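You operate a simulated robot arm through the tools that you are given. There is no shell and no other tool. Be economical: measure what you need, move in short steps, check, and stop when the job is done.

The job below is to be done with a simulated two-armed robot. You get a single attempt, and the scene is never put back.

JOB
Pour the cup of sesame sauce into the pot, screw the lid on and put it away.
Fine: empty the cup and put it back; pot into the sauce bench drawer, drawer closed.

It is judged by the outcome, as a careful person would: the job done as asked, and still so three seconds after it is handed in. It fails if anything else is knocked over, pushed out of place, dropped, spilled or broken. A push-on lid holds only when it is set on centred and level and pressed home; a screw cap is set on level and turned clockwise until tight.

ROBOT AND FRAMES
Two 7-joint arms with two-finger parallel grippers on one trunk, on a base that drives. Base frame: it is fixed to the floor where the robot stands at the start and does not move with it; the origin is under the middle of the robot, x ahead of it, y to its left, z up. Lengths are in mm, angles in rad, forces in N, time in s.
The left shoulder is at the start at [60, 143, 926], the right one opposite. With the tool pointing down near the work surface each hand reaches from about 280 to 700 mm from the robot's upright axis, wherever it stands, measured 20 degrees to its own side. Places, roughly: sauce bench drawer [500, -100, 800]; inside of the sauce bench drawer [600, -100, 800]. Payload 1.57 kg a hand.
The tool frame of a hand sits at the grasp point between the pads (the TCP): z along the fingers, y along the line on which they close. The tips reach 30 mm beyond it. The gripper opens to 110 mm. The fingers are 24 mm wide and 12 mm thick; the gripper's body (48 by 112 mm) begins 78 mm behind the TCP.
Orientation is that of the tool frame in the base frame, as a unit quaternion [x, y, z, w]. With the fingers straight down and closing along the base's y, the tool's x points along the base's -x, its y along +y and its z along -z.

CONTROLS
- The arms move only by the tool send_rows. It takes "left_rows", "right_rows" or both (then of equal length, played together; a hand with none holds still); each is a list of rows, each a list of 3 entries, a list of its own where there are three numbers: the closure, from 0 (fully open) to 1 (shut), then the shift along the tool's x, y, z in mm, then the turn, a rotation vector about the tool's x, y, z in rad. In form: [[gripper, [x, y, z], [wx, wy, wz]], ...]. A call has 1 to 12 rows; each row shifts and turns the commanded pose from where the row before left it, along the tool's axes as they then stand. Rows are played at 5 a second. More than 50 mm and 0.15 rad between two rows, or a gripper value outside its range, and nothing of the call is played. A pose out of reach is approached as far as the arm can. The call stops where the force on the tool passes 50 N (or 10 N more than at its start, if that is more) or the arm is blocked; 0.2 s more then pass. Each finger travels about 45 mm/s and halts on what it meets, pressing with about 36 N; the grip force reading is that of the motor and also rises with nothing between the fingers. The clock runs only during rows and for 0.2 s after the last one: add rows that do not move to give the fingers time. The reply holds the time, the measured pose of the TCP, the force on the tool along the base axes, the opening and the grip force, in the units named above and with some noise.
- Cameras (640 x 400 px; columns grow to the right, rows downward): "scene" is now at [30.3, -14.2, 1516.8]; the picture's right is [-0.21, -0.98, 0.00], its down [-0.87, 0.19, -0.45] and it looks along [0.43, -0.10, -0.90] (base axes); focal length 286 px, centre (320, 200). "left" rides on the left gripper at [70, -16, -141] in its tool frame; the picture's right is [0.23, 0.97, 0.00], its down [-0.85, 0.20, -0.48] and it looks along [-0.47, 0.11, 0.88] (tool axes); focal length 222 px, centre (320, 200). "right" rides on the right gripper at [70, 16, -141] in its tool frame; the picture's right is [-0.23, 0.97, 0.00], its down [-0.86, -0.20, -0.48] and it looks along [-0.47, -0.11, 0.88] (tool axes); focal length 222 px, centre (320, 200). There is no depth. A picture from a camera that has moved, and an enlarged one, comes with that camera's place and axes in the base frame and with its lens.
- get_image(camera): a new picture of that camera. No time passes.
- slide_trunk(by): slides the trunk up (or, below 0, down) by that many mm; the arms and the scene camera ride with it, the base frame stays. It gives what a move gives, with no picture.
- roll_base(legs): drives the robot by 1 to 6 legs, each [ahead, left, turn to the left] in mm, mm and rad, along the robot's own axes; the way and the turn of a leg run together, so that a leg with both is an arc; at most 1500 mm and 3.142 rad a leg. The arms and the cameras ride along, it lands a little off, and it stops where it bumps. It gives what a move gives.
- turn_head(pan, tilt): turns the head with the scene camera to pan (to the left, within 1.501 rad either way) and tilt (down, from -0.506 to 1.204), counted from straight ahead of the robot. It gives what a move gives.
- enlarge(camera, box): a new picture of the part [left, top, right, bottom] of that camera's present view, enlarged. No time passes.
- close_job(): hands the job in; it is judged then, once.

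Work in short steps. Places have to be worked out from the pictures, the camera data and where the tool is seen: move nearer, look again, correct. Check each grasp and each placing, and mend what went wrong. You have 120 turns and 88 pictures in all, those below and enlarged ones among them. Open the grippers and draw the arms clear of the work before you hand the job in, unless the task says otherwise; then end with one line.

The tools are called after "Emit:" as name(argument=value, ...) on one line, values as JSON. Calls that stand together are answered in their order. send_rows: Moves the arms, as the interface text tells. Its arguments: {"type":"object","properties":{"left_rows":{"type":"array"},"right_rows":{"type":"array"}},"required":[]} The other tools are called the same way: slide_trunk (by) slides the trunk up or down; roll_base (legs) drives the base; turn_head (pan, tilt) turns the head that bears the scene camera; get_image (camera) takes a picture; enlarge (camera, box) takes an enlarged picture of a part of a camera's view; close_job () hands the job in.

At the start:

```text
clock: 0.0
left_tool_pos: [388.9, 25.8, 1000.3]
left_tool_rot: [-0.001, 1.0, 0.0, 0.001]
left_wrist_force: [-0.5, -0.6, 0.1]
left_gripper_width: 109.9
left_finger_force: 0.1
right_tool_pos: [322.0, -328.5, 999.2]
right_tool_rot: [0.001, 1.0, 0.0, 0.0]
right_wrist_force: [0.3, 0.0, -0.7]
right_gripper_width: 110.0
right_finger_force: 0.2
trunk travel left (down, up): [-525.0, 65.0]
robot x, y, heading: [1.5, -3.1, 0.001]
head pan, tilt: [-0.216, 1.11]
```

scene: 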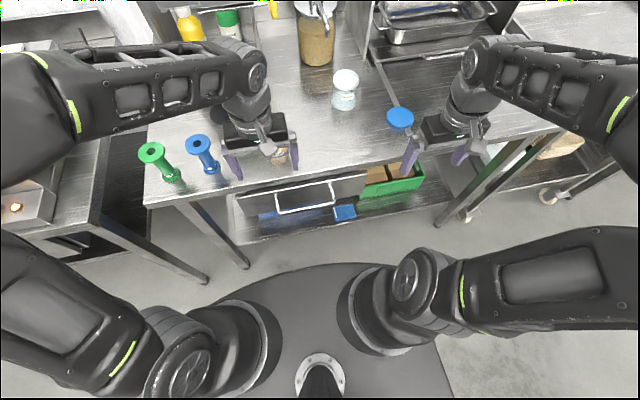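
right: 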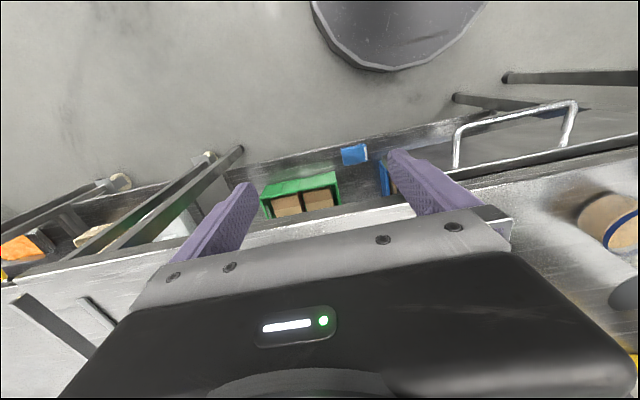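
left: 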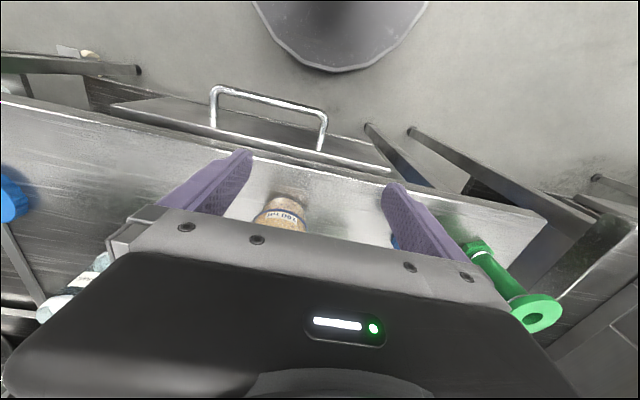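

The scene shows a bench with a white-labelled jar, a blue disc (maybe the lid), a big container with sauce, and a paper cup under the left gripper. I enlarge to identify the objects.

Emit:
enlarge(camera="scene", box=[140, 60, 300, 200])

Emit:
enlarge(camera="scene", box=[280, 0, 480, 140])

```text
2.86 times, centred on (220, 130) of scene
camera zoom: at [30.3, -14.2, 1516.8], right [-0.21, -0.98, 0.0], down [-0.87, 0.19, -0.45], along [0.43, -0.1, -0.9], focal length 818 px, centre (606, 400)
```

zoom: 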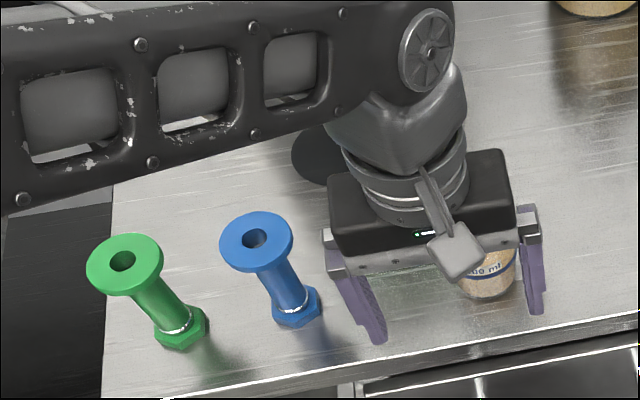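

```text
2.86 times, centred on (380, 70) of scene
camera zoom: at [30.3, -14.2, 1516.8], right [-0.21, -0.98, 0.0], down [-0.87, 0.19, -0.45], along [0.43, -0.1, -0.9], focal length 818 px, centre (149, 571)
```

zoom: 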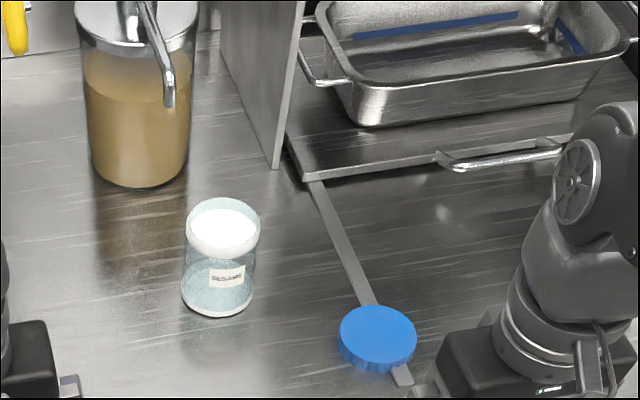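

The pot seems to be the "SESAME" jar near (600,-210), the blue lid is lying right of it, and the paper cup stands under the left hand. I lift both hands and look again.

Emit:
send_rows(left_rows=[[0, [0, 0, -40], [0, 0, 0]], [0, [0, 0, -40], [0, 0, 0]], [0, [0, 30, -40], [0, 0, 0]], [0, [0, 40, 0], [0, 0, 0]], [0, [0, 40, 0], [0, 0, 0]], [0, [0, 40, 0], [0, 0, 0]]], right_rows=[[0, [0, 0, -40], [0, 0, 0]], [0, [0, 0, -40], [0, 0, 0]], [0, [0, 0, -40], [0, 0, 0]], [0, [0, 0, 0], [0, 0, 0]], [0, [0, 0, 0], [0, 0, 0]], [0, [0, 0, 0], [0, 0, 0]]])

Emit:
get_image(camera="scene")

Emit:
get_image(camera="left")

Emit:
get_image(camera="right")

```text
clock: 1.4
left_tool_pos: [389.1, 171.4, 1121.3]
left_tool_rot: [0.008, 1.0, 0.001, 0.001]
left_wrist_force: [0.1, 5.2, -0.1]
left_gripper_width: 110.0
left_finger_force: 0.1
left hand out of reach, approached as far as the arm can: row 3
right_tool_pos: [322.2, -327.3, 1118.9]
right_tool_rot: [0.0, 1.0, -0.001, 0.001]
right_wrist_force: [-0.1, 0.2, 0.1]
right_gripper_width: 109.8
right_finger_force: 0.2
trunk travel left (down, up): [-525.0, 65.0]
robot x, y, heading: [-2.6, -0.5, 0.002]
head pan, tilt: [-0.216, 1.11]
```

```text
82 pictures are left
camera scene: at [29.9, -14.6, 1516.8], right [-0.22, -0.98, 0.0], down [-0.87, 0.19, -0.45], along [0.43, -0.1, -0.9], focal length 286 px, centre (320, 200)
```

scene: 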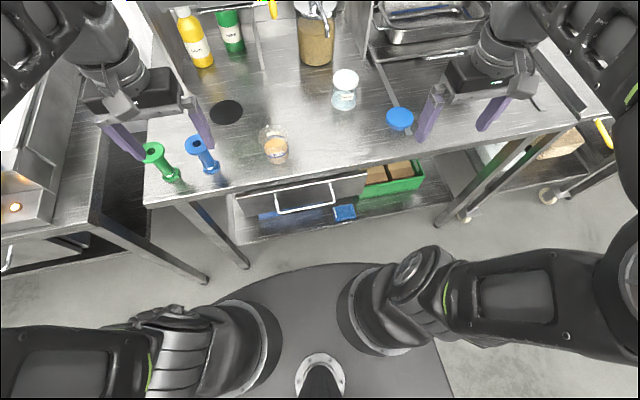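

```text
81 pictures are left
camera left: at [319.2, 156.2, 1261.3], right [-0.21, 0.98, 0.0], down [0.86, 0.18, 0.48], along [0.47, 0.1, -0.88], focal length 222 px, centre (320, 200)
```

left: 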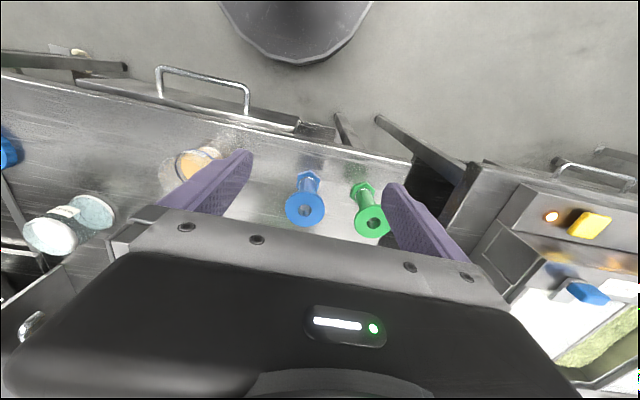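

```text
80 pictures are left
camera right: at [251.6, -311.4, 1259.8], right [0.23, 0.97, 0.0], down [0.86, -0.2, 0.48], along [0.47, -0.11, -0.88], focal length 222 px, centre (320, 200)
```

right: 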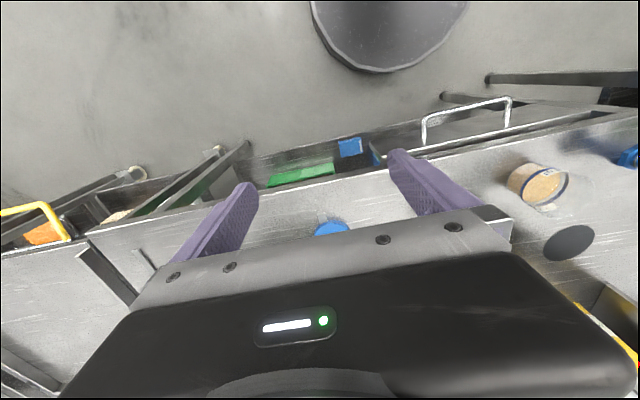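

Now the cup is clear. I enlarge cup and pot for precise positions.

Emit:
enlarge(camera="scene", box=[230, 100, 330, 200])

Emit:
enlarge(camera="scene", box=[320, 50, 430, 140])

Emit:
enlarge(camera="left", box=[0, 120, 240, 270])

```text
4.00 times, centred on (280, 150) of scene
camera zoom: at [29.9, -14.6, 1516.8], right [-0.22, -0.98, 0.0], down [-0.87, 0.19, -0.45], along [0.43, -0.1, -0.9], focal length 1144 px, centre (480, 400)
```

zoom: 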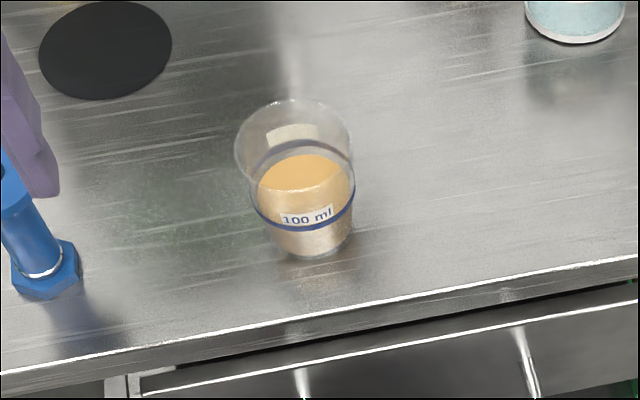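

```text
4.44 times, centred on (375, 95) of scene
camera zoom: at [29.9, -14.6, 1516.8], right [-0.22, -0.98, 0.0], down [-0.87, 0.19, -0.45], along [0.43, -0.1, -0.9], focal length 1272 px, centre (76, 667)
```

zoom: 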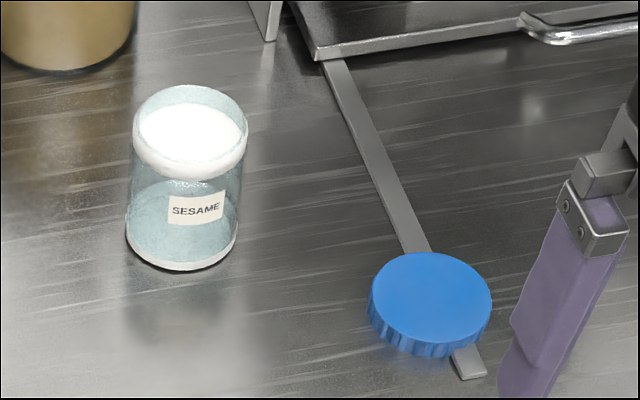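

```text
2.67 times, centred on (120, 195) of left
camera zoom: at [319.2, 156.2, 1261.3], right [-0.21, 0.98, 0.0], down [0.86, 0.18, 0.48], along [0.47, 0.1, -0.88], focal length 592 px, centre (853, 213)
```

zoom: 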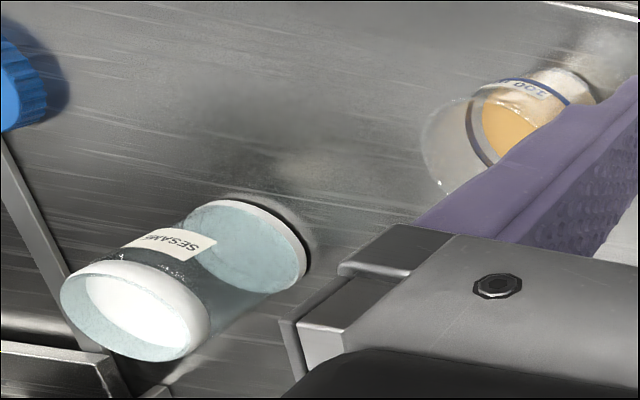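

I need to understand the white disc in the pot's mouth, so I enlarge it further.

Emit:
enlarge(camera="scene", box=[325, 60, 365, 112])

Emit:
enlarge(camera="scene", box=[380, 95, 425, 140])

```text
7.69 times, centred on (345, 86) of scene
camera zoom: at [29.9, -14.6, 1516.8], right [-0.22, -0.98, 0.0], down [-0.87, 0.19, -0.45], along [0.43, -0.1, -0.9], focal length 2201 px, centre (128, 1077)
```

zoom: 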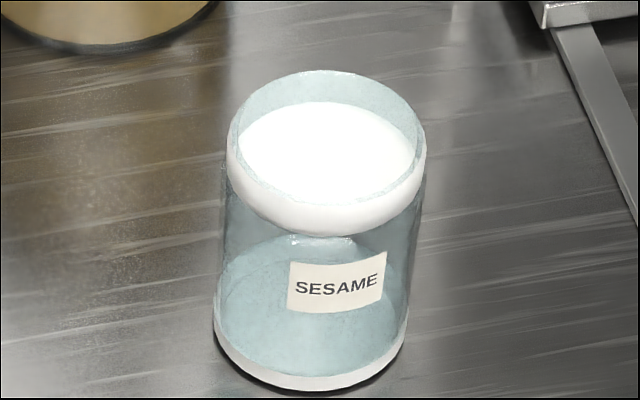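

```text
8.89 times, centred on (402, 118) of scene
camera zoom: at [29.9, -14.6, 1516.8], right [-0.22, -0.98, 0.0], down [-0.87, 0.19, -0.45], along [0.43, -0.1, -0.9], focal length 2543 px, centre (-413, 933)
```

zoom: 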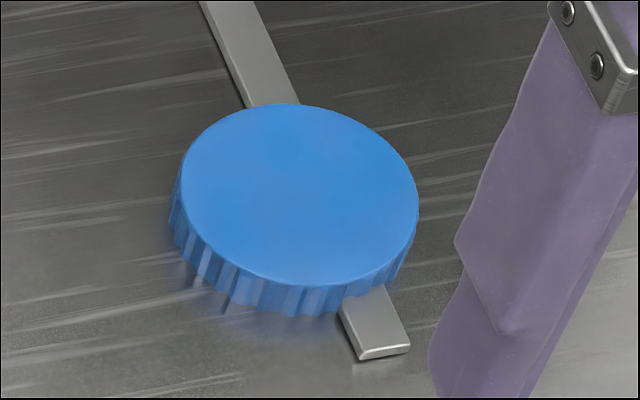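

The white disc in the pot's mouth may be a seal or insert. I move the right hand, staying high, over the pot to view it from above.

Emit:
send_rows(right_rows=[[0, [-50, 0, 0], [0, 0, 0]], [0, [-50, 10, 0], [0, 0, 0]], [0, [-50, 20, 0], [0, 0, 0]], [0, [-50, 20, 0], [0, 0, 0]], [0, [-50, 20, 0], [0, 0, 0]], [0, [-50, 10, 0], [0, 0, 0]], [0, [0, 0, 0], [0, 0, 0]]])

Emit:
get_image(camera="right")

```text
refused: row 2 steps farther than a row can; nothing moved
```

```text
74 pictures are left
camera right: at [251.6, -311.4, 1259.8], right [0.23, 0.97, 0.0], down [0.86, -0.2, 0.48], along [0.47, -0.11, -0.88], focal length 222 px, centre (320, 200)
```

right: 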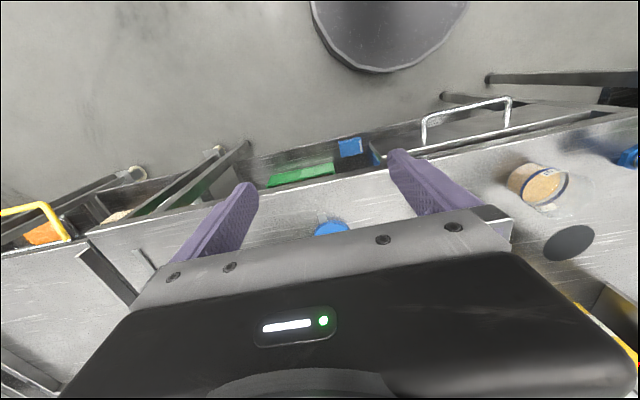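

The 50 mm limit is on the total shift; I resend with smaller steps.

Emit:
send_rows(right_rows=[[0, [-45, 0, 0], [0, 0, 0]], [0, [-45, 10, 0], [0, 0, 0]], [0, [-45, 20, 0], [0, 0, 0]], [0, [-45, 20, 0], [0, 0, 0]], [0, [-45, 20, 0], [0, 0, 0]], [0, [-45, 10, 0], [0, 0, 0]], [0, [-30, 0, 0], [0, 0, 0]], [0, [0, 0, 0], [0, 0, 0]]])

Emit:
get_image(camera="right")

```text
clock: 3.2
left_tool_pos: [390.1, 176.7, 1121.2]
left_tool_rot: [0.001, 1.0, 0.0, 0.0]
left_wrist_force: [-0.7, 0.5, 0.0]
left_gripper_width: 110.3
left_finger_force: 0.0
right_tool_pos: [547.9, -232.5, 1071.4]
right_tool_rot: [0.0, 1.0, -0.001, 0.003]
right_wrist_force: [0.4, 1.0, -0.5]
right_gripper_width: 109.9
right_finger_force: 0.1
right hand out of reach, approached as far as the arm can: row 3, 4, 5, 6, 7
trunk travel left (down, up): [-525.0, 65.0]
robot x, y, heading: [1.6, 1.1, -0.002]
head pan, tilt: [-0.216, 1.11]
```

```text
73 pictures are left
camera right: at [477.4, -217.6, 1211.4], right [0.23, 0.97, 0.0], down [0.85, -0.2, 0.48], along [0.47, -0.11, -0.88], focal length 222 px, centre (320, 200)
```

right: 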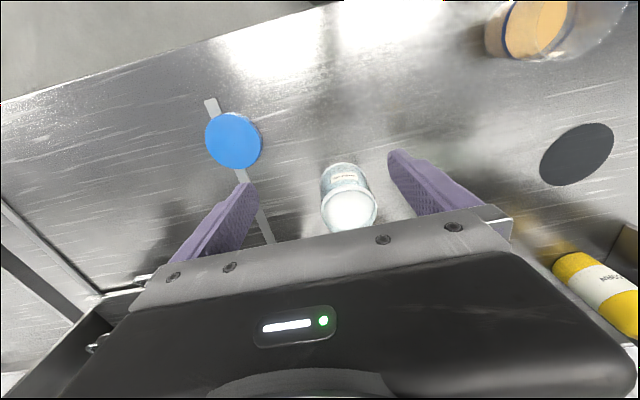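

Emit:
enlarge(camera="right", box=[300, 150, 400, 240])

```text
4.44 times, centred on (350, 195) of right
camera zoom: at [477.4, -217.6, 1211.4], right [0.23, 0.97, 0.0], down [0.85, -0.2, 0.48], along [0.47, -0.11, -0.88], focal length 987 px, centre (187, 222)
```

zoom: 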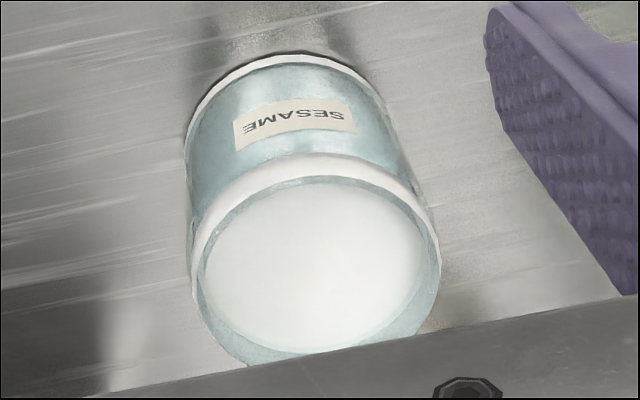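

The mouth seems to be covered by a white disc a few mm below the rim. I will probe it gently with closed fingers; first I raise the trunk for reach and close the right gripper.

Emit:
slide_trunk(by=60)

Emit:
send_rows(right_rows=[[1, [0, 0, 0], [0, 0, 0]], [1, [0, 0, 0], [0, 0, 0]], [1, [0, 0, 0], [0, 0, 0]], [1, [0, 0, 0], [0, 0, 0]], [1, [0, 0, 0], [0, 0, 0]], [1, [0, 0, 0], [0, 0, 0]]])

```text
clock: 4.2
left_tool_pos: [389.8, 176.8, 1180.6]
left_tool_rot: [0.0, 1.0, 0.0, 0.001]
left_wrist_force: [1.0, -0.4, -0.3]
left_gripper_width: 110.2
left_finger_force: 0.0
right_tool_pos: [548.2, -234.4, 1131.9]
right_tool_rot: [0.0, 1.0, -0.001, 0.002]
right_wrist_force: [0.5, 0.9, 0.1]
right_gripper_width: 110.2
right_finger_force: 0.0
trunk travel left (down, up): [-585.0, 5.0]
robot x, y, heading: [-0.0, 3.8, 0.001]
head pan, tilt: [-0.216, 1.11]
```

```text
clock: 5.6
left_tool_pos: [390.0, 175.9, 1181.0]
left_tool_rot: [0.0, 1.0, 0.0, -0.001]
left_wrist_force: [-0.2, 0.3, -0.5]
left_gripper_width: 110.0
left_finger_force: 0.1
right_tool_pos: [549.3, -232.7, 1131.4]
right_tool_rot: [0.0, 1.0, 0.0, 0.003]
right_wrist_force: [0.1, -0.6, 0.1]
right_gripper_width: 0.1
right_finger_force: 8.3
trunk travel left (down, up): [-585.0, 5.0]
robot x, y, heading: [-0.2, 2.1, 0.002]
head pan, tilt: [-0.216, 1.11]
```

Pot mouth is about (620,-216), rim z≈980. I move the closed fingers over it, to tip height ~1000.

Emit:
send_rows(right_rows=[[1, [0, 5, 40], [0, 0, 0]], [1, [-20, 5, 40], [0, 0, 0]], [1, [-25, 5, 10], [0, 0, 0]], [1, [-25, 2, 10], [0, 0, 0]], [1, [0, 0, 0], [0, 0, 0]], [1, [0, 0, 0], [0, 0, 0]]])

Emit:
enlarge(camera="scene", box=[310, 40, 420, 130])

```text
clock: 7.0
left_tool_pos: [390.9, 176.8, 1181.1]
left_tool_rot: [0.001, 1.0, 0.0, 0.0]
left_wrist_force: [0.5, 0.8, -0.2]
left_gripper_width: 110.0
left_finger_force: 0.2
right_tool_pos: [577.2, -193.2, 1035.8]
right_tool_rot: [0.0, 1.0, -0.001, 0.005]
right_wrist_force: [0.1, 0.5, -0.2]
right_gripper_width: 0.2
right_finger_force: 21.2
right hand out of reach, approached as far as the arm can: row 2, 3, 4
trunk travel left (down, up): [-585.0, 5.0]
robot x, y, heading: [-3.6, -2.9, 0.0]
head pan, tilt: [-0.216, 1.11]
```

```text
4.44 times, centred on (365, 85) of scene
camera zoom: at [30.7, -13.8, 1576.7], right [-0.21, -0.98, 0.0], down [-0.87, 0.19, -0.45], along [0.43, -0.1, -0.9], focal length 1272 px, centre (120, 711)
```

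zoom: 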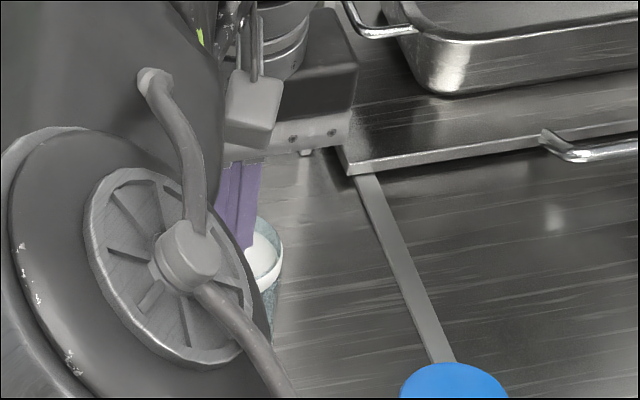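

Reach is limited at that height, so instead I will fetch the pot nearer: retreat, open, go low in front of the pot, advance with the fingers either side of it.

Emit:
send_rows(right_rows=[[1, [40, -10, 0], [0, 0, 0]], [0.5, [20, -12, 0], [0, 0, 0]], [0, [0, 0, 0], [0, 0, 0]], [0, [0, 0, 0], [0, 0, 0]], [0, [0, 0, 0], [0, 0, 0]], [0, [0, 0, 0], [0, 0, 0]], [0, [0, 0, 0], [0, 0, 0]], [0, [0, 0, 0], [0, 0, 0]]])

Emit:
get_image(camera="right")

```text
clock: 8.8
left_tool_pos: [390.5, 176.1, 1181.0]
left_tool_rot: [0.0, 1.0, 0.001, 0.0]
left_wrist_force: [-0.1, -0.6, -0.1]
left_gripper_width: 110.3
left_finger_force: 0.1
right_tool_pos: [515.9, -215.7, 1035.1]
right_tool_rot: [0.0, 1.0, 0.0, 0.002]
right_wrist_force: [0.5, -0.7, -0.2]
right_gripper_width: 110.0
right_finger_force: 0.1
trunk travel left (down, up): [-585.0, 5.0]
robot x, y, heading: [-0.5, 2.2, 0.003]
head pan, tilt: [-0.216, 1.11]
```

```text
70 pictures are left
camera right: at [444.3, -200.7, 1175.5], right [0.23, 0.97, 0.0], down [0.85, -0.2, 0.48], along [0.47, -0.11, -0.88], focal length 222 px, centre (320, 200)
```

right: 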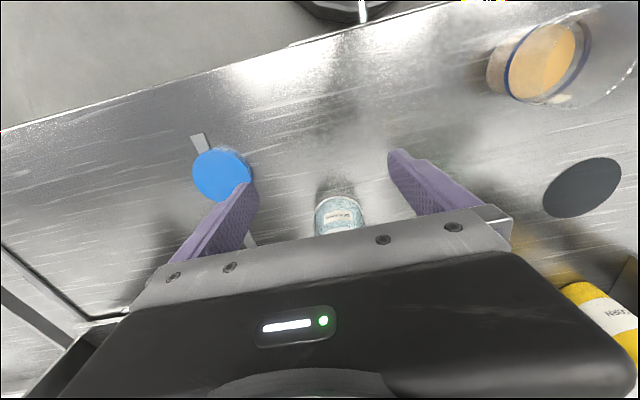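

Clearance to lid and pot is fine. I descend 90 and advance 103 with fingers straddling the pot.

Emit:
send_rows(right_rows=[[0, [0, 2, 40], [0, 0, 0]], [0, [0, 0, 40], [0, 0, 0]], [0, [0, 0, 8], [0, 0, 0]], [0, [-35, 0, 0], [0, 0, 0]], [0, [-35, 0, 0], [0, 0, 0]], [0, [-33, 0, 0], [0, 0, 0]], [0, [0, 0, 0], [0, 0, 0]]])

Emit:
get_image(camera="right")

```text
clock: 10.4
left_tool_pos: [389.9, 177.8, 1182.0]
left_tool_rot: [0.0, 1.0, 0.0, 0.0]
left_wrist_force: [0.3, -0.5, -0.2]
left_gripper_width: 109.9
left_finger_force: 0.1
right_tool_pos: [573.1, -185.9, 976.0]
right_tool_rot: [0.0, 1.0, -0.001, 0.004]
right_wrist_force: [0.3, 0.0, 0.1]
right_gripper_width: 110.0
right_finger_force: 0.1
right hand out of reach, approached as far as the arm can: row 5, 6
trunk travel left (down, up): [-585.0, 5.0]
robot x, y, heading: [-0.4, 1.7, 0.004]
head pan, tilt: [-0.216, 1.11]
```

```text
69 pictures are left
camera right: at [501.3, -169.3, 1115.5], right [0.23, 0.97, 0.0], down [0.85, -0.2, 0.48], along [0.47, -0.11, -0.87], focal length 222 px, centre (320, 200)
```

right: 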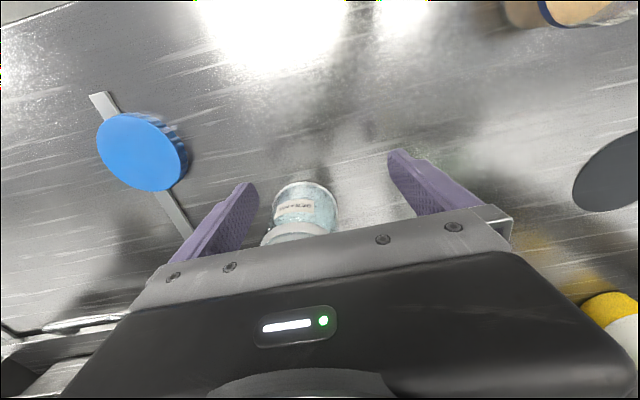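

Out of reach, and the hand veered sideways without touching. I back off and up, then drive the base 85 mm ahead (base front ≈285, bench front ≈405).

Emit:
send_rows(right_rows=[[0, [40, 0, 0], [0, 0, 0]], [0, [40, 0, -20], [0, 0, 0]], [0, [0, 0, -40], [0, 0, 0]], [0, [0, 0, -20], [0, 0, 0]]])

Emit:
roll_base(legs=[[85, 0, 0]])

Emit:
get_image(camera="scene")

```text
clock: 11.4
left_tool_pos: [390.0, 176.0, 1180.8]
left_tool_rot: [0.0, 1.0, 0.0, 0.0]
left_wrist_force: [-0.1, -1.2, 0.6]
left_gripper_width: 109.9
left_finger_force: 0.0
right_tool_pos: [490.9, -188.8, 1054.3]
right_tool_rot: [0.0, 1.0, -0.001, 0.002]
right_wrist_force: [-0.2, 0.9, -0.1]
right_gripper_width: 110.2
right_finger_force: 0.1
trunk travel left (down, up): [-585.0, 5.0]
robot x, y, heading: [-1.5, -0.0, 0.001]
head pan, tilt: [-0.216, 1.11]
```

```text
clock: 12.5
left_tool_pos: [476.2, 177.5, 1179.9]
left_tool_rot: [-0.001, 1.0, -0.001, 0.0]
left_wrist_force: [0.3, 1.1, -0.4]
left_gripper_width: 110.2
left_finger_force: 0.1
right_tool_pos: [579.4, -185.8, 1054.9]
right_tool_rot: [-0.001, 1.0, -0.001, 0.002]
right_wrist_force: [0.3, 0.6, 0.1]
right_gripper_width: 109.8
right_finger_force: 0.1
trunk travel left (down, up): [-585.0, 5.0]
robot x, y, heading: [81.6, -0.7, 0.0]
head pan, tilt: [-0.216, 1.11]
```

```text
68 pictures are left
camera scene: at [117.6, -14.0, 1576.7], right [-0.21, -0.98, 0.0], down [-0.88, 0.19, -0.44], along [0.43, -0.09, -0.9], focal length 286 px, centre (320, 200)
```

scene: 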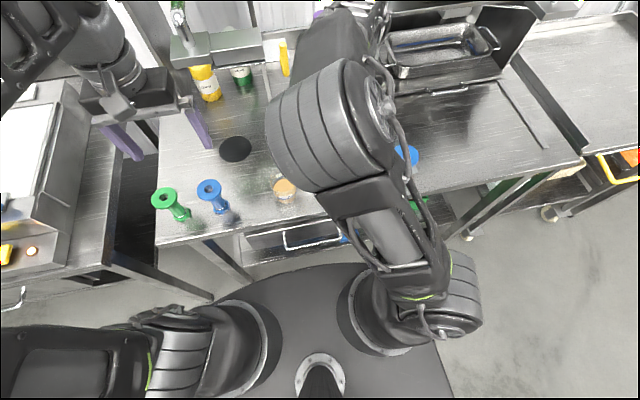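

Now I centre above the pot (tips above the rim) and check with the wrist camera.

Emit:
send_rows(right_rows=[[0, [-20, -15, 0], [0, 0, 0]], [0, [-21, -15, 0], [0, 0, 0]], [0, [0, 0, 0], [0, 0, 0]]])

Emit:
get_image(camera="right")

```text
clock: 13.3
left_tool_pos: [475.4, 177.6, 1180.0]
left_tool_rot: [-0.002, 1.0, 0.0, 0.0]
left_wrist_force: [-0.2, -0.2, 0.3]
left_gripper_width: 109.8
left_finger_force: 0.0
right_tool_pos: [620.7, -215.1, 1053.9]
right_tool_rot: [-0.001, 1.0, -0.001, 0.004]
right_wrist_force: [-0.5, -0.7, -0.5]
right_gripper_width: 110.2
right_finger_force: 0.0
trunk travel left (down, up): [-585.0, 5.0]
robot x, y, heading: [84.4, -1.3, 0.004]
head pan, tilt: [-0.216, 1.11]
```

```text
67 pictures are left
camera right: at [548.5, -199.7, 1194.4], right [0.22, 0.97, 0.0], down [0.85, -0.2, 0.48], along [0.47, -0.11, -0.87], focal length 222 px, centre (320, 200)
```

right: 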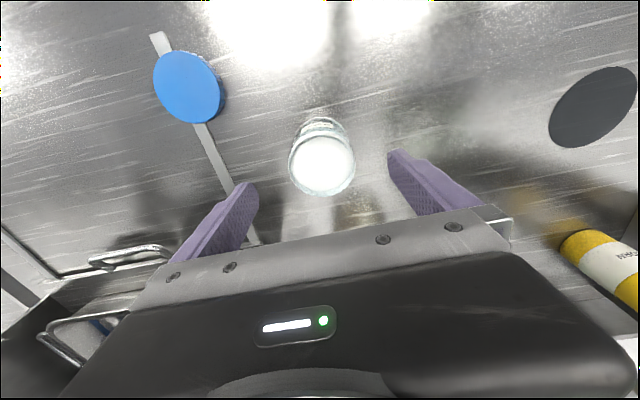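

Emit:
enlarge(camera="right", box=[280, 110, 370, 205])

```text
4.21 times, centred on (325, 158) of right
camera zoom: at [548.5, -199.7, 1194.4], right [0.22, 0.97, 0.0], down [0.85, -0.2, 0.48], along [0.47, -0.11, -0.87], focal length 935 px, centre (299, 379)
```

zoom: 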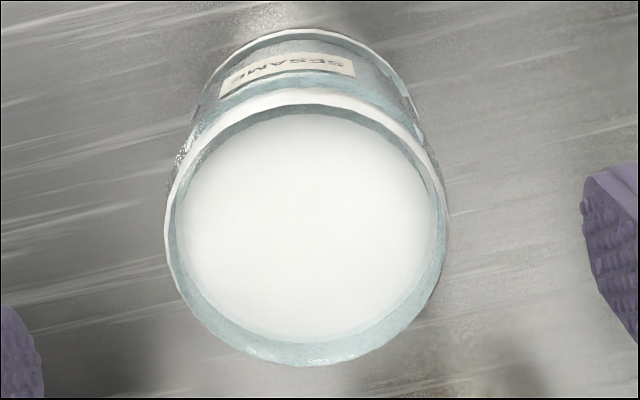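

The mouth centre is (624,-216). I close the fingers and probe downward slowly to learn whether that white disc is solid.

Emit:
send_rows(right_rows=[[1, [-3, 0, 0], [0, 0, 0]], [1, [0, 0, 0], [0, 0, 0]], [1, [0, 0, 0], [0, 0, 0]], [1, [0, 0, 0], [0, 0, 0]], [1, [0, 0, 0], [0, 0, 0]], [1, [0, 0, 0], [0, 0, 0]], [1, [0, 0, 20], [0, 0, 0]], [1, [0, 0, 20], [0, 0, 0]], [1, [0, 0, 5], [0, 0, 0]], [1, [0, 0, 5], [0, 0, 0]]])

Emit:
get_image(camera="right")

```text
clock: 15.5
left_tool_pos: [476.2, 177.5, 1181.0]
left_tool_rot: [-0.001, 1.0, 0.0, 0.0]
left_wrist_force: [0.1, -0.1, 0.2]
left_gripper_width: 110.1
left_finger_force: 0.1
right_tool_pos: [623.1, -215.4, 1004.6]
right_tool_rot: [0.0, 1.0, 0.0, 0.004]
right_wrist_force: [0.1, -1.1, 0.7]
right_gripper_width: 0.0
right_finger_force: 21.3
trunk travel left (down, up): [-585.0, 5.0]
robot x, y, heading: [89.3, 0.7, 0.004]
head pan, tilt: [-0.216, 1.11]
```

```text
65 pictures are left
camera right: at [551.8, -199.3, 1144.9], right [0.23, 0.97, 0.0], down [0.85, -0.2, 0.48], along [0.47, -0.11, -0.88], focal length 222 px, centre (320, 200)
```

right: 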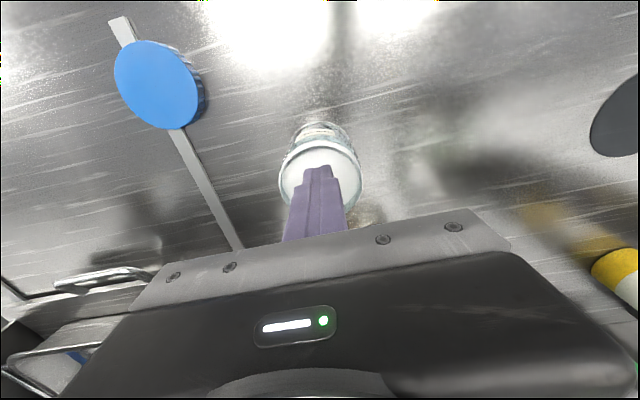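

Tips are at z≈975, in the mouth. Continue down in small steps.

Emit:
send_rows(right_rows=[[1, [0, 0, 3], [0, 0, 0]], [1, [0, 0, 3], [0, 0, 0]], [1, [0, 0, 3], [0, 0, 0]], [1, [0, 0, 3], [0, 0, 0]], [1, [0, 0, 3], [0, 0, 0]]])

Emit:
enlarge(camera="right", box=[260, 100, 380, 240])

```text
clock: 16.7
left_tool_pos: [475.8, 177.3, 1181.5]
left_tool_rot: [0.0, 1.0, 0.0, 0.0]
left_wrist_force: [-0.4, 0.1, -0.8]
left_gripper_width: 110.2
left_finger_force: 0.1
right_tool_pos: [622.4, -215.8, 989.7]
right_tool_rot: [-0.001, 1.0, 0.0, 0.002]
right_wrist_force: [0.0, 0.2, -0.5]
right_gripper_width: 0.2
right_finger_force: 21.5
trunk travel left (down, up): [-585.0, 5.0]
robot x, y, heading: [85.6, 3.2, 0.004]
head pan, tilt: [-0.216, 1.11]
```

```text
2.86 times, centred on (320, 170) of right
camera zoom: at [550.8, -199.8, 1130.0], right [0.23, 0.97, 0.0], down [0.85, -0.2, 0.48], along [0.47, -0.11, -0.88], focal length 635 px, centre (320, 286)
```

zoom: 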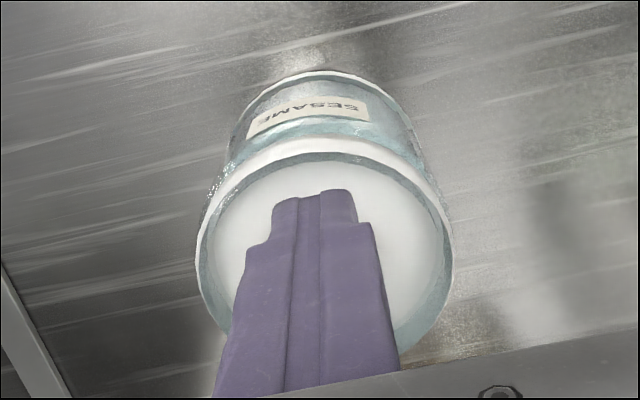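

Emit:
send_rows(right_rows=[[1, [0, 0, 3], [0, 0, 0]], [1, [0, 0, 3], [0, 0, 0]], [1, [0, 0, 3], [0, 0, 0]], [1, [0, 0, 3], [0, 0, 0]], [1, [0, 0, 3], [0, 0, 0]], [1, [0, 0, 3], [0, 0, 0]], [1, [0, 0, 3], [0, 0, 0]]])

Emit:
enlarge(camera="right", box=[260, 100, 380, 240])

```text
clock: 18.3
left_tool_pos: [475.4, 177.4, 1179.6]
left_tool_rot: [-0.001, 1.0, 0.0, 0.0]
left_wrist_force: [0.2, 0.3, -0.3]
left_gripper_width: 110.1
left_finger_force: 0.0
right_tool_pos: [622.2, -214.8, 968.6]
right_tool_rot: [-0.001, 1.0, -0.001, 0.002]
right_wrist_force: [-0.4, 0.1, -0.3]
right_gripper_width: 0.1
right_finger_force: 21.7
trunk travel left (down, up): [-585.0, 5.0]
robot x, y, heading: [86.2, -4.2, 0.004]
head pan, tilt: [-0.216, 1.11]
```

```text
2.86 times, centred on (320, 170) of right
camera zoom: at [551.3, -200.2, 1108.7], right [0.22, 0.97, 0.0], down [0.85, -0.2, 0.48], along [0.47, -0.11, -0.88], focal length 635 px, centre (320, 286)
```

zoom: 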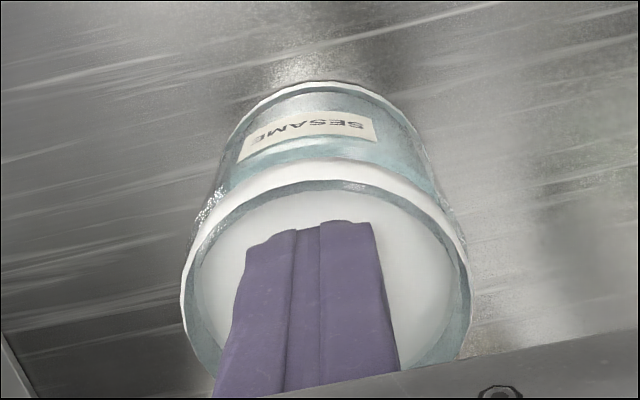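

The fingers passed through the white disc with no force (tips at z≈939): it is only a visual, the pot is open. I withdraw straight up and park the right hand out to the right, fingers opened.

Emit:
send_rows(right_rows=[[1, [0, 0, -40], [0, 0, 0]], [1, [0, 0, -45], [0, 0, 0]], [1, [0, 0, -45], [0, 0, 0]], [0.5, [40, -25, 0], [0, 0, 0]], [0, [40, -25, 0], [0, 0, 0]], [0, [40, -25, 0], [0, 0, 0]], [0, [40, -25, 0], [0, 0, 0]], [0, [20, -40, 0], [0, 0, 0]], [0, [0, -40, 0], [0, 0, 0]]])

Emit:
get_image(camera="scene")

```text
clock: 20.3
left_tool_pos: [475.4, 176.4, 1181.5]
left_tool_rot: [-0.001, 1.0, 0.001, 0.001]
left_wrist_force: [-0.2, -0.9, 0.1]
left_gripper_width: 110.0
left_finger_force: 0.0
right_tool_pos: [442.4, -399.3, 1099.0]
right_tool_rot: [-0.002, 1.0, -0.001, 0.002]
right_wrist_force: [0.4, 0.2, -0.9]
right_gripper_width: 110.2
right_finger_force: 0.1
trunk travel left (down, up): [-585.0, 5.0]
robot x, y, heading: [82.9, 4.0, 0.003]
head pan, tilt: [-0.216, 1.11]
```

```text
62 pictures are left
camera scene: at [115.8, -15.2, 1576.7], right [-0.21, -0.98, 0.0], down [-0.88, 0.19, -0.45], along [0.43, -0.09, -0.9], focal length 286 px, centre (320, 200)
```

scene: 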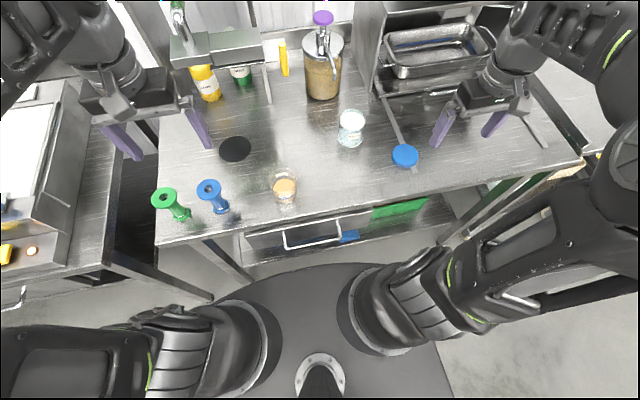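

Now for the cup: I drive back 85 mm so the left arm has room, and re-orient the left hand to horizontal (pitch up), in the air.

Emit:
roll_base(legs=[[-85, 0, 0]])

Emit:
send_rows(left_rows=[[0, [0, 0, 0], [0, -0.143, 0]], [0, [0, 0, 0], [0, -0.143, 0]], [0, [0, 0, 0], [0, -0.143, 0]], [0, [0, 0, 0], [0, -0.143, 0]], [0, [0, 0, 0], [0, -0.143, 0]], [0, [0, 0, 0], [0, -0.143, 0]], [0, [0, 0, 0], [0, -0.143, 0]], [0, [0, 0, 0], [0, -0.143, 0]], [0, [0, 0, 0], [0, -0.143, 0]], [0, [0, 0, 0], [0, -0.143, 0]], [0, [0, 0, 0], [0, -0.141, 0]]])

Emit:
enlarge(camera="scene", box=[230, 120, 330, 220])

```text
clock: 21.4
left_tool_pos: [387.3, 177.8, 1181.2]
left_tool_rot: [-0.002, 1.0, 0.001, 0.002]
left_wrist_force: [-1.1, 0.9, 0.8]
left_gripper_width: 110.0
left_finger_force: 0.1
right_tool_pos: [354.3, -397.0, 1100.2]
right_tool_rot: [-0.002, 1.0, -0.001, 0.003]
right_wrist_force: [-0.8, -0.4, -0.8]
right_gripper_width: 109.9
right_finger_force: 0.0
trunk travel left (down, up): [-585.0, 5.0]
robot x, y, heading: [-2.9, 1.4, -0.0]
head pan, tilt: [-0.216, 1.11]
```

```text
clock: 23.0
left_tool_pos: [409.7, 165.7, 1185.5]
left_tool_rot: [-0.011, 0.898, -0.065, 0.435]
left_wrist_force: [0.3, -0.7, -0.2]
left_gripper_width: 110.4
left_finger_force: 0.0
left hand out of reach, approached as far as the arm can: row 6, 7, 8
right_tool_pos: [355.5, -397.0, 1099.6]
right_tool_rot: [-0.002, 1.0, -0.001, 0.002]
right_wrist_force: [0.1, 0.2, 0.4]
right_gripper_width: 109.8
right_finger_force: 0.0
trunk travel left (down, up): [-585.0, 5.0]
robot x, y, heading: [0.5, 1.0, 0.002]
head pan, tilt: [-0.216, 1.11]
stopped in row 8 (left hand): the arm was blocked; the commanded pose is now the measured one
```

```text
4.00 times, centred on (280, 170) of scene
camera zoom: at [29.4, -14.1, 1576.7], right [-0.21, -0.98, 0.0], down [-0.87, 0.19, -0.45], along [0.44, -0.09, -0.9], focal length 1144 px, centre (480, 320)
```

zoom: 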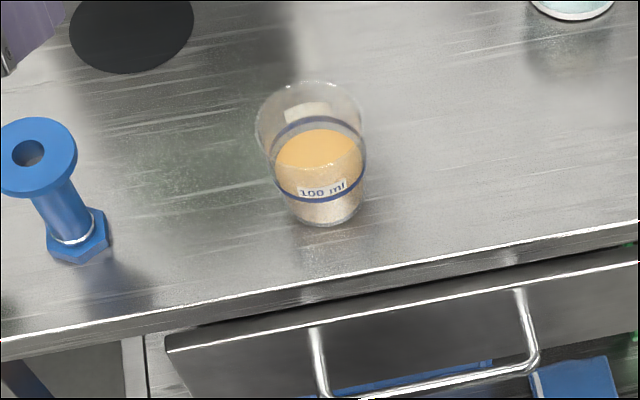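

Blocked at about 52° of pitch because the arm is folded near the body. I extend the hand forward and continue pitching there.

Emit:
send_rows(left_rows=[[0, [-3, 0, 45], [0, 0, 0]], [0, [-3, 0, 45], [0, 0, 0]], [0, [-3, 0, 45], [0, 0, 0]], [0, [-3, 0, 45], [0, -0.1, 0]], [0, [0, 0, 0], [0, -0.14, 0]], [0, [0, 0, 0], [0, -0.14, 0]], [0, [0, 0, 0], [0, -0.14, 0]], [0, [0, 0, 0], [0, -0.14, 0]], [0, [0, 0, 0], [0, 0, 0]]])

```text
clock: 24.8
left_tool_pos: [562.2, 168.9, 1154.7]
left_tool_rot: [-0.179, 0.721, -0.17, 0.648]
left_wrist_force: [0.5, 1.0, -0.3]
left_gripper_width: 109.9
left_finger_force: 0.1
left hand out of reach, approached as far as the arm can: row 7, 8
right_tool_pos: [355.3, -396.7, 1099.1]
right_tool_rot: [-0.001, 1.0, 0.0, 0.002]
right_wrist_force: [0.4, 0.0, 0.3]
right_gripper_width: 110.0
right_finger_force: 0.1
trunk travel left (down, up): [-585.0, 5.0]
robot x, y, heading: [-1.1, -2.8, 0.003]
head pan, tilt: [-0.216, 1.11]
stopped in row 8 (left hand): the arm was blocked; the commanded pose is now the measured one
```

The hand is now nearly horizontal, pointing +x, but rolled about -29°. I try rolling it back.

Emit:
send_rows(left_rows=[[0, [0, 0, 0], [0, 0, 0.125]], [0, [0, 0, 0], [0, 0, 0.125]], [0, [0, 0, 0], [0, 0, 0.125]], [0, [0, 0, 0], [0, 0, 0.125]], [0, [0, 0, 0], [0, 0, 0]]])

Emit:
get_image(camera="scene")

```text
clock: 26.0
left_tool_pos: [560.6, 170.5, 1156.5]
left_tool_rot: [0.004, 0.743, -0.006, 0.669]
left_wrist_force: [0.1, 0.3, -0.2]
left_gripper_width: 110.2
left_finger_force: 0.0
right_tool_pos: [356.7, -397.7, 1099.2]
right_tool_rot: [-0.002, 1.0, 0.0, 0.001]
right_wrist_force: [0.1, 0.6, -0.1]
right_gripper_width: 109.8
right_finger_force: 0.0
trunk travel left (down, up): [-585.0, 5.0]
robot x, y, heading: [-1.8, -0.6, 0.004]
head pan, tilt: [-0.216, 1.11]
```

```text
60 pictures are left
camera scene: at [29.5, -14.2, 1576.8], right [-0.21, -0.98, 0.0], down [-0.87, 0.19, -0.45], along [0.44, -0.09, -0.9], focal length 286 px, centre (320, 200)
```

scene: 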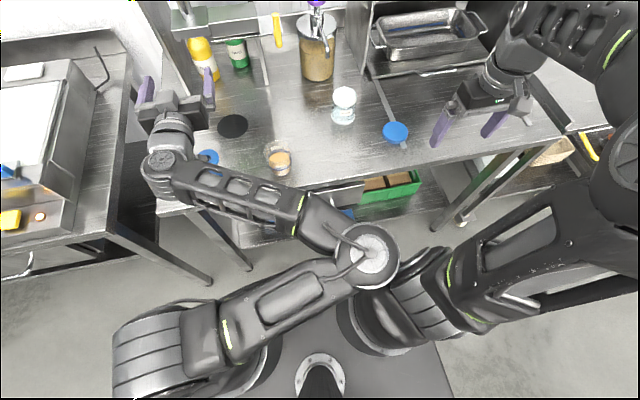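

Horizontal pose works at this extension. I drive the robot back 170 and right 167 so the hand lines up in front of the cup (cup ≈ (467,3), rim z≈993), still high.

Emit:
roll_base(legs=[[-170, -167, 0]])

Emit:
send_rows(left_rows=[[0, [40, 0, 0], [0, -0.1, 0]], [0, [40, 0, 0], [0, 0, 0]], [0, [40, 0, 0], [0, 0, 0]], [0, [40, 0, 0], [0, 0, 0]], [0, [0, 0, 0], [0, 0, 0]]])

Emit:
get_image(camera="scene")

```text
clock: 27.8
left_tool_pos: [389.0, 2.7, 1155.3]
left_tool_rot: [0.003, 0.743, -0.003, 0.67]
left_wrist_force: [0.3, -0.5, -0.5]
left_gripper_width: 109.8
left_finger_force: 0.0
right_tool_pos: [185.0, -564.7, 1098.4]
right_tool_rot: [-0.001, 1.0, 0.0, 0.002]
right_wrist_force: [0.0, -0.5, -0.7]
right_gripper_width: 110.0
right_finger_force: 0.0
trunk travel left (down, up): [-585.0, 5.0]
robot x, y, heading: [-168.6, -167.4, -0.001]
head pan, tilt: [-0.216, 1.11]
```

```text
clock: 28.3
left_tool_pos: [381.2, 36.5, 1174.2]
left_tool_rot: [-0.082, 0.719, -0.014, 0.69]
left_wrist_force: [-0.6, 0.2, -0.4]
left_gripper_width: 109.9
left_finger_force: 0.1
left hand out of reach, approached as far as the arm can: row 1, 2
right_tool_pos: [186.1, -564.7, 1098.4]
right_tool_rot: [-0.001, 1.0, 0.0, 0.001]
right_wrist_force: [-0.5, 0.1, -0.1]
right_gripper_width: 109.8
right_finger_force: 0.0
trunk travel left (down, up): [-585.0, 5.0]
robot x, y, heading: [-169.3, -169.5, 0.001]
head pan, tilt: [-0.216, 1.11]
stopped in row 2 (left hand): the arm was blocked; the commanded pose is now the measured one
```

```text
59 pictures are left
camera scene: at [-140.5, -181.3, 1576.7], right [-0.21, -0.98, 0.0], down [-0.88, 0.19, -0.44], along [0.43, -0.09, -0.9], focal length 286 px, centre (320, 200)
```

scene: 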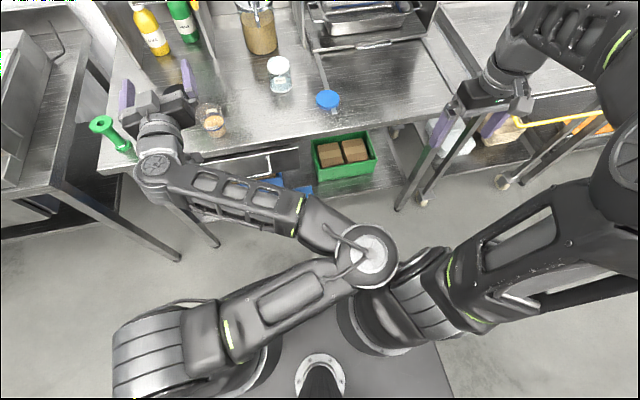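

The arm is too folded for a horizontal hand that low; a more extended arm should do. I back the base by 160 and extend the arm straight ahead.

Emit:
roll_base(legs=[[-160, 0, 0]])

Emit:
send_rows(left_rows=[[0, [0, 0, 42], [0.09, 0, 0]], [0, [0, 0, 42], [0, 0, 0.1]], [0, [0, 0, 42], [0, 0, 0]], [0, [0, 0, 42], [0, 0, 0]], [0, [0, 0, 42], [0, 0, 0]], [0, [0, 0, 0], [0, 0, 0]]])

Emit:
slide_trunk(by=-60)

```text
clock: 29.8
left_tool_pos: [215.6, 34.8, 1174.8]
left_tool_rot: [-0.082, 0.719, -0.015, 0.69]
left_wrist_force: [-0.2, -0.3, 0.0]
left_gripper_width: 110.2
left_finger_force: 0.1
right_tool_pos: [20.9, -565.4, 1099.3]
right_tool_rot: [-0.001, 1.0, 0.0, 0.003]
right_wrist_force: [-0.3, 0.6, -0.1]
right_gripper_width: 110.1
right_finger_force: 0.0
trunk travel left (down, up): [-585.0, 5.0]
robot x, y, heading: [-338.2, -168.5, 0.006]
head pan, tilt: [-0.216, 1.11]
```

```text
clock: 31.2
left_tool_pos: [421.4, -2.1, 1194.6]
left_tool_rot: [-0.016, 0.723, -0.011, 0.691]
left_wrist_force: [-0.4, -0.5, 0.0]
left_gripper_width: 110.0
left_finger_force: 0.1
left hand out of reach, approached as far as the arm can: row 1, 2, 3, 5
right_tool_pos: [20.9, -566.1, 1100.0]
right_tool_rot: [0.0, 1.0, -0.001, 0.003]
right_wrist_force: [-0.5, -0.7, -0.5]
right_gripper_width: 110.1
right_finger_force: 0.0
trunk travel left (down, up): [-585.0, 5.0]
robot x, y, heading: [-332.9, -167.8, 0.005]
head pan, tilt: [-0.216, 1.11]
```

```text
clock: 32.2
left_tool_pos: [421.8, -2.1, 1134.1]
left_tool_rot: [-0.017, 0.723, -0.01, 0.691]
left_wrist_force: [0.6, -0.3, -0.4]
left_gripper_width: 109.8
left_finger_force: 0.0
right_tool_pos: [22.6, -565.3, 1039.3]
right_tool_rot: [-0.001, 1.0, 0.0, 0.002]
right_wrist_force: [0.4, 0.1, 0.4]
right_gripper_width: 110.0
right_finger_force: 0.1
trunk travel left (down, up): [-525.0, 65.0]
robot x, y, heading: [-336.1, -165.8, 0.004]
head pan, tilt: [-0.216, 1.11]
```

Emit:
roll_base(legs=[[-55, 0, 0]])

Emit:
send_rows(left_rows=[[0, [40, 0, 0], [0, 0, 0]], [0, [40, 0, 0], [0, 0, 0]], [0, [40, 0, 0], [0, 0, 0]], [0, [40, 0, 0], [0, 0, 0]], [0, [0, 0, 0], [0, 0, 0]]])

Emit:
get_image(camera="scene")

```text
clock: 33.1
left_tool_pos: [364.0, -2.7, 1134.1]
left_tool_rot: [-0.017, 0.722, -0.009, 0.692]
left_wrist_force: [0.4, -0.7, 0.2]
left_gripper_width: 110.0
left_finger_force: 0.0
right_tool_pos: [-33.7, -565.2, 1038.0]
right_tool_rot: [-0.001, 1.0, 0.0, 0.003]
right_wrist_force: [-0.5, 0.1, -0.8]
right_gripper_width: 110.2
right_finger_force: 0.0
trunk travel left (down, up): [-525.0, 65.0]
robot x, y, heading: [-392.7, -167.8, 0.003]
head pan, tilt: [-0.216, 1.11]
```

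```text
clock: 34.3
left_tool_pos: [372.6, -58.7, 1077.7]
left_tool_rot: [-0.023, 0.733, -0.004, 0.68]
left_wrist_force: [-0.4, -0.5, -0.8]
left_gripper_width: 110.1
left_finger_force: 0.1
left hand out of reach, approached as far as the arm can: row 1, 2, 3, 4
right_tool_pos: [-33.5, -565.4, 1037.3]
right_tool_rot: [-0.001, 1.0, 0.0, 0.002]
right_wrist_force: [0.7, 0.4, 0.5]
right_gripper_width: 109.9
right_finger_force: 0.1
trunk travel left (down, up): [-525.0, 65.0]
robot x, y, heading: [-390.2, -170.4, 0.002]
head pan, tilt: [-0.216, 1.11]
```

```text
58 pictures are left
camera scene: at [-360.1, -181.9, 1516.8], right [-0.21, -0.98, 0.0], down [-0.88, 0.19, -0.45], along [0.44, -0.09, -0.9], focal length 286 px, centre (320, 200)
```

scene: 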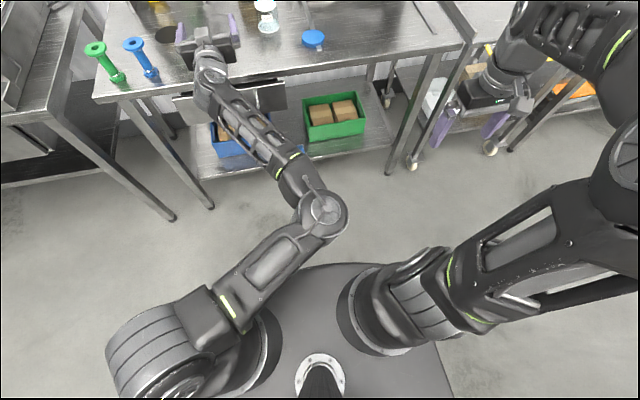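

The arm is near full stretch. I retract it a little, correct pitch, and will use the trunk for height instead.

Emit:
send_rows(left_rows=[[0, [0, 25, -40], [0, -0.07, 0.03]], [0, [0, 25, -20], [0, 0, 0]], [0, [0, 0, 0], [0, 0, 0]], [0, [0, 0, 0], [0, 0, 0]]])

```text
clock: 35.3
left_tool_pos: [312.6, -35.4, 1144.5]
left_tool_rot: [-0.01, 0.705, 0.005, 0.709]
left_wrist_force: [-0.5, -0.6, -0.2]
left_gripper_width: 110.0
left_finger_force: 0.1
left hand out of reach, approached as far as the arm can: row 1, 2
right_tool_pos: [-33.1, -565.4, 1039.1]
right_tool_rot: [0.0, 1.0, -0.001, 0.002]
right_wrist_force: [-0.2, 0.5, 0.3]
right_gripper_width: 110.2
right_finger_force: 0.0
trunk travel left (down, up): [-525.0, 65.0]
robot x, y, heading: [-390.3, -169.0, 0.001]
head pan, tilt: [-0.216, 1.11]
```

Horizontal now, at this height. Before grasping I test in free air whether the hand can roll the ~2 rad needed to pour.

Emit:
send_rows(left_rows=[[0, [0, 0, 0], [0, 0, 0.149]], [0, [0, 0, 0], [0, 0, 0.149]], [0, [0, 0, 0], [0, 0, 0.149]], [0, [0, 0, 0], [0, 0, 0.149]], [0, [0, 0, 0], [0, 0, 0.149]], [0, [0, 0, 0], [0, 0, 0.149]], [0, [0, 0, 0], [0, 0, 0.149]], [0, [0, 0, 0], [0, 0, 0.149]], [0, [0, 0, 0], [0, 0, 0.149]], [0, [0, 0, 0], [0, 0, 0.149]], [0, [0, 0, 0], [0, 0, 0.149]], [0, [0, 0, 0], [0, 0, 0.149]]])

```text
clock: 37.9
left_tool_pos: [314.5, -40.8, 1150.9]
left_tool_rot: [0.542, 0.444, 0.558, 0.444]
left_wrist_force: [-0.3, 0.2, 0.1]
left_gripper_width: 110.5
left_finger_force: 0.1
left hand out of reach, approached as far as the arm can: row 1
right_tool_pos: [-33.2, -565.7, 1038.3]
right_tool_rot: [-0.001, 1.0, 0.0, 0.002]
right_wrist_force: [-0.2, -0.4, -1.3]
right_gripper_width: 109.9
right_finger_force: 0.0
trunk travel left (down, up): [-525.0, 65.0]
robot x, y, heading: [-388.6, -166.5, 0.009]
head pan, tilt: [-0.216, 1.11]
```

Roll to 1.8 rad works. Test a bit further to 2.4.

Emit:
send_rows(left_rows=[[0, [0, 0, 0], [0, 0, 0.149]], [0, [0, 0, 0], [0, 0, 0.149]], [0, [0, 0, 0], [0, 0, 0.149]], [0, [0, 0, 0], [0, 0, 0.149]], [0, [0, 0, 0], [0, 0, 0]]])

```text
clock: 39.1
left_tool_pos: [364.8, -63.8, 1234.2]
left_tool_rot: [0.648, 0.266, 0.664, 0.263]
left_wrist_force: [0.1, -0.1, 0.1]
left_gripper_width: 110.0
left_finger_force: 0.0
left hand out of reach, approached as far as the arm can: row 1, 2, 3, 4
right_tool_pos: [-33.9, -565.6, 1037.8]
right_tool_rot: [-0.001, 1.0, 0.0, 0.002]
right_wrist_force: [-0.4, -0.1, 0.1]
right_gripper_width: 109.9
right_finger_force: 0.0
trunk travel left (down, up): [-525.0, 65.0]
robot x, y, heading: [-391.0, -170.6, 0.007]
head pan, tilt: [-0.216, 1.11]
```

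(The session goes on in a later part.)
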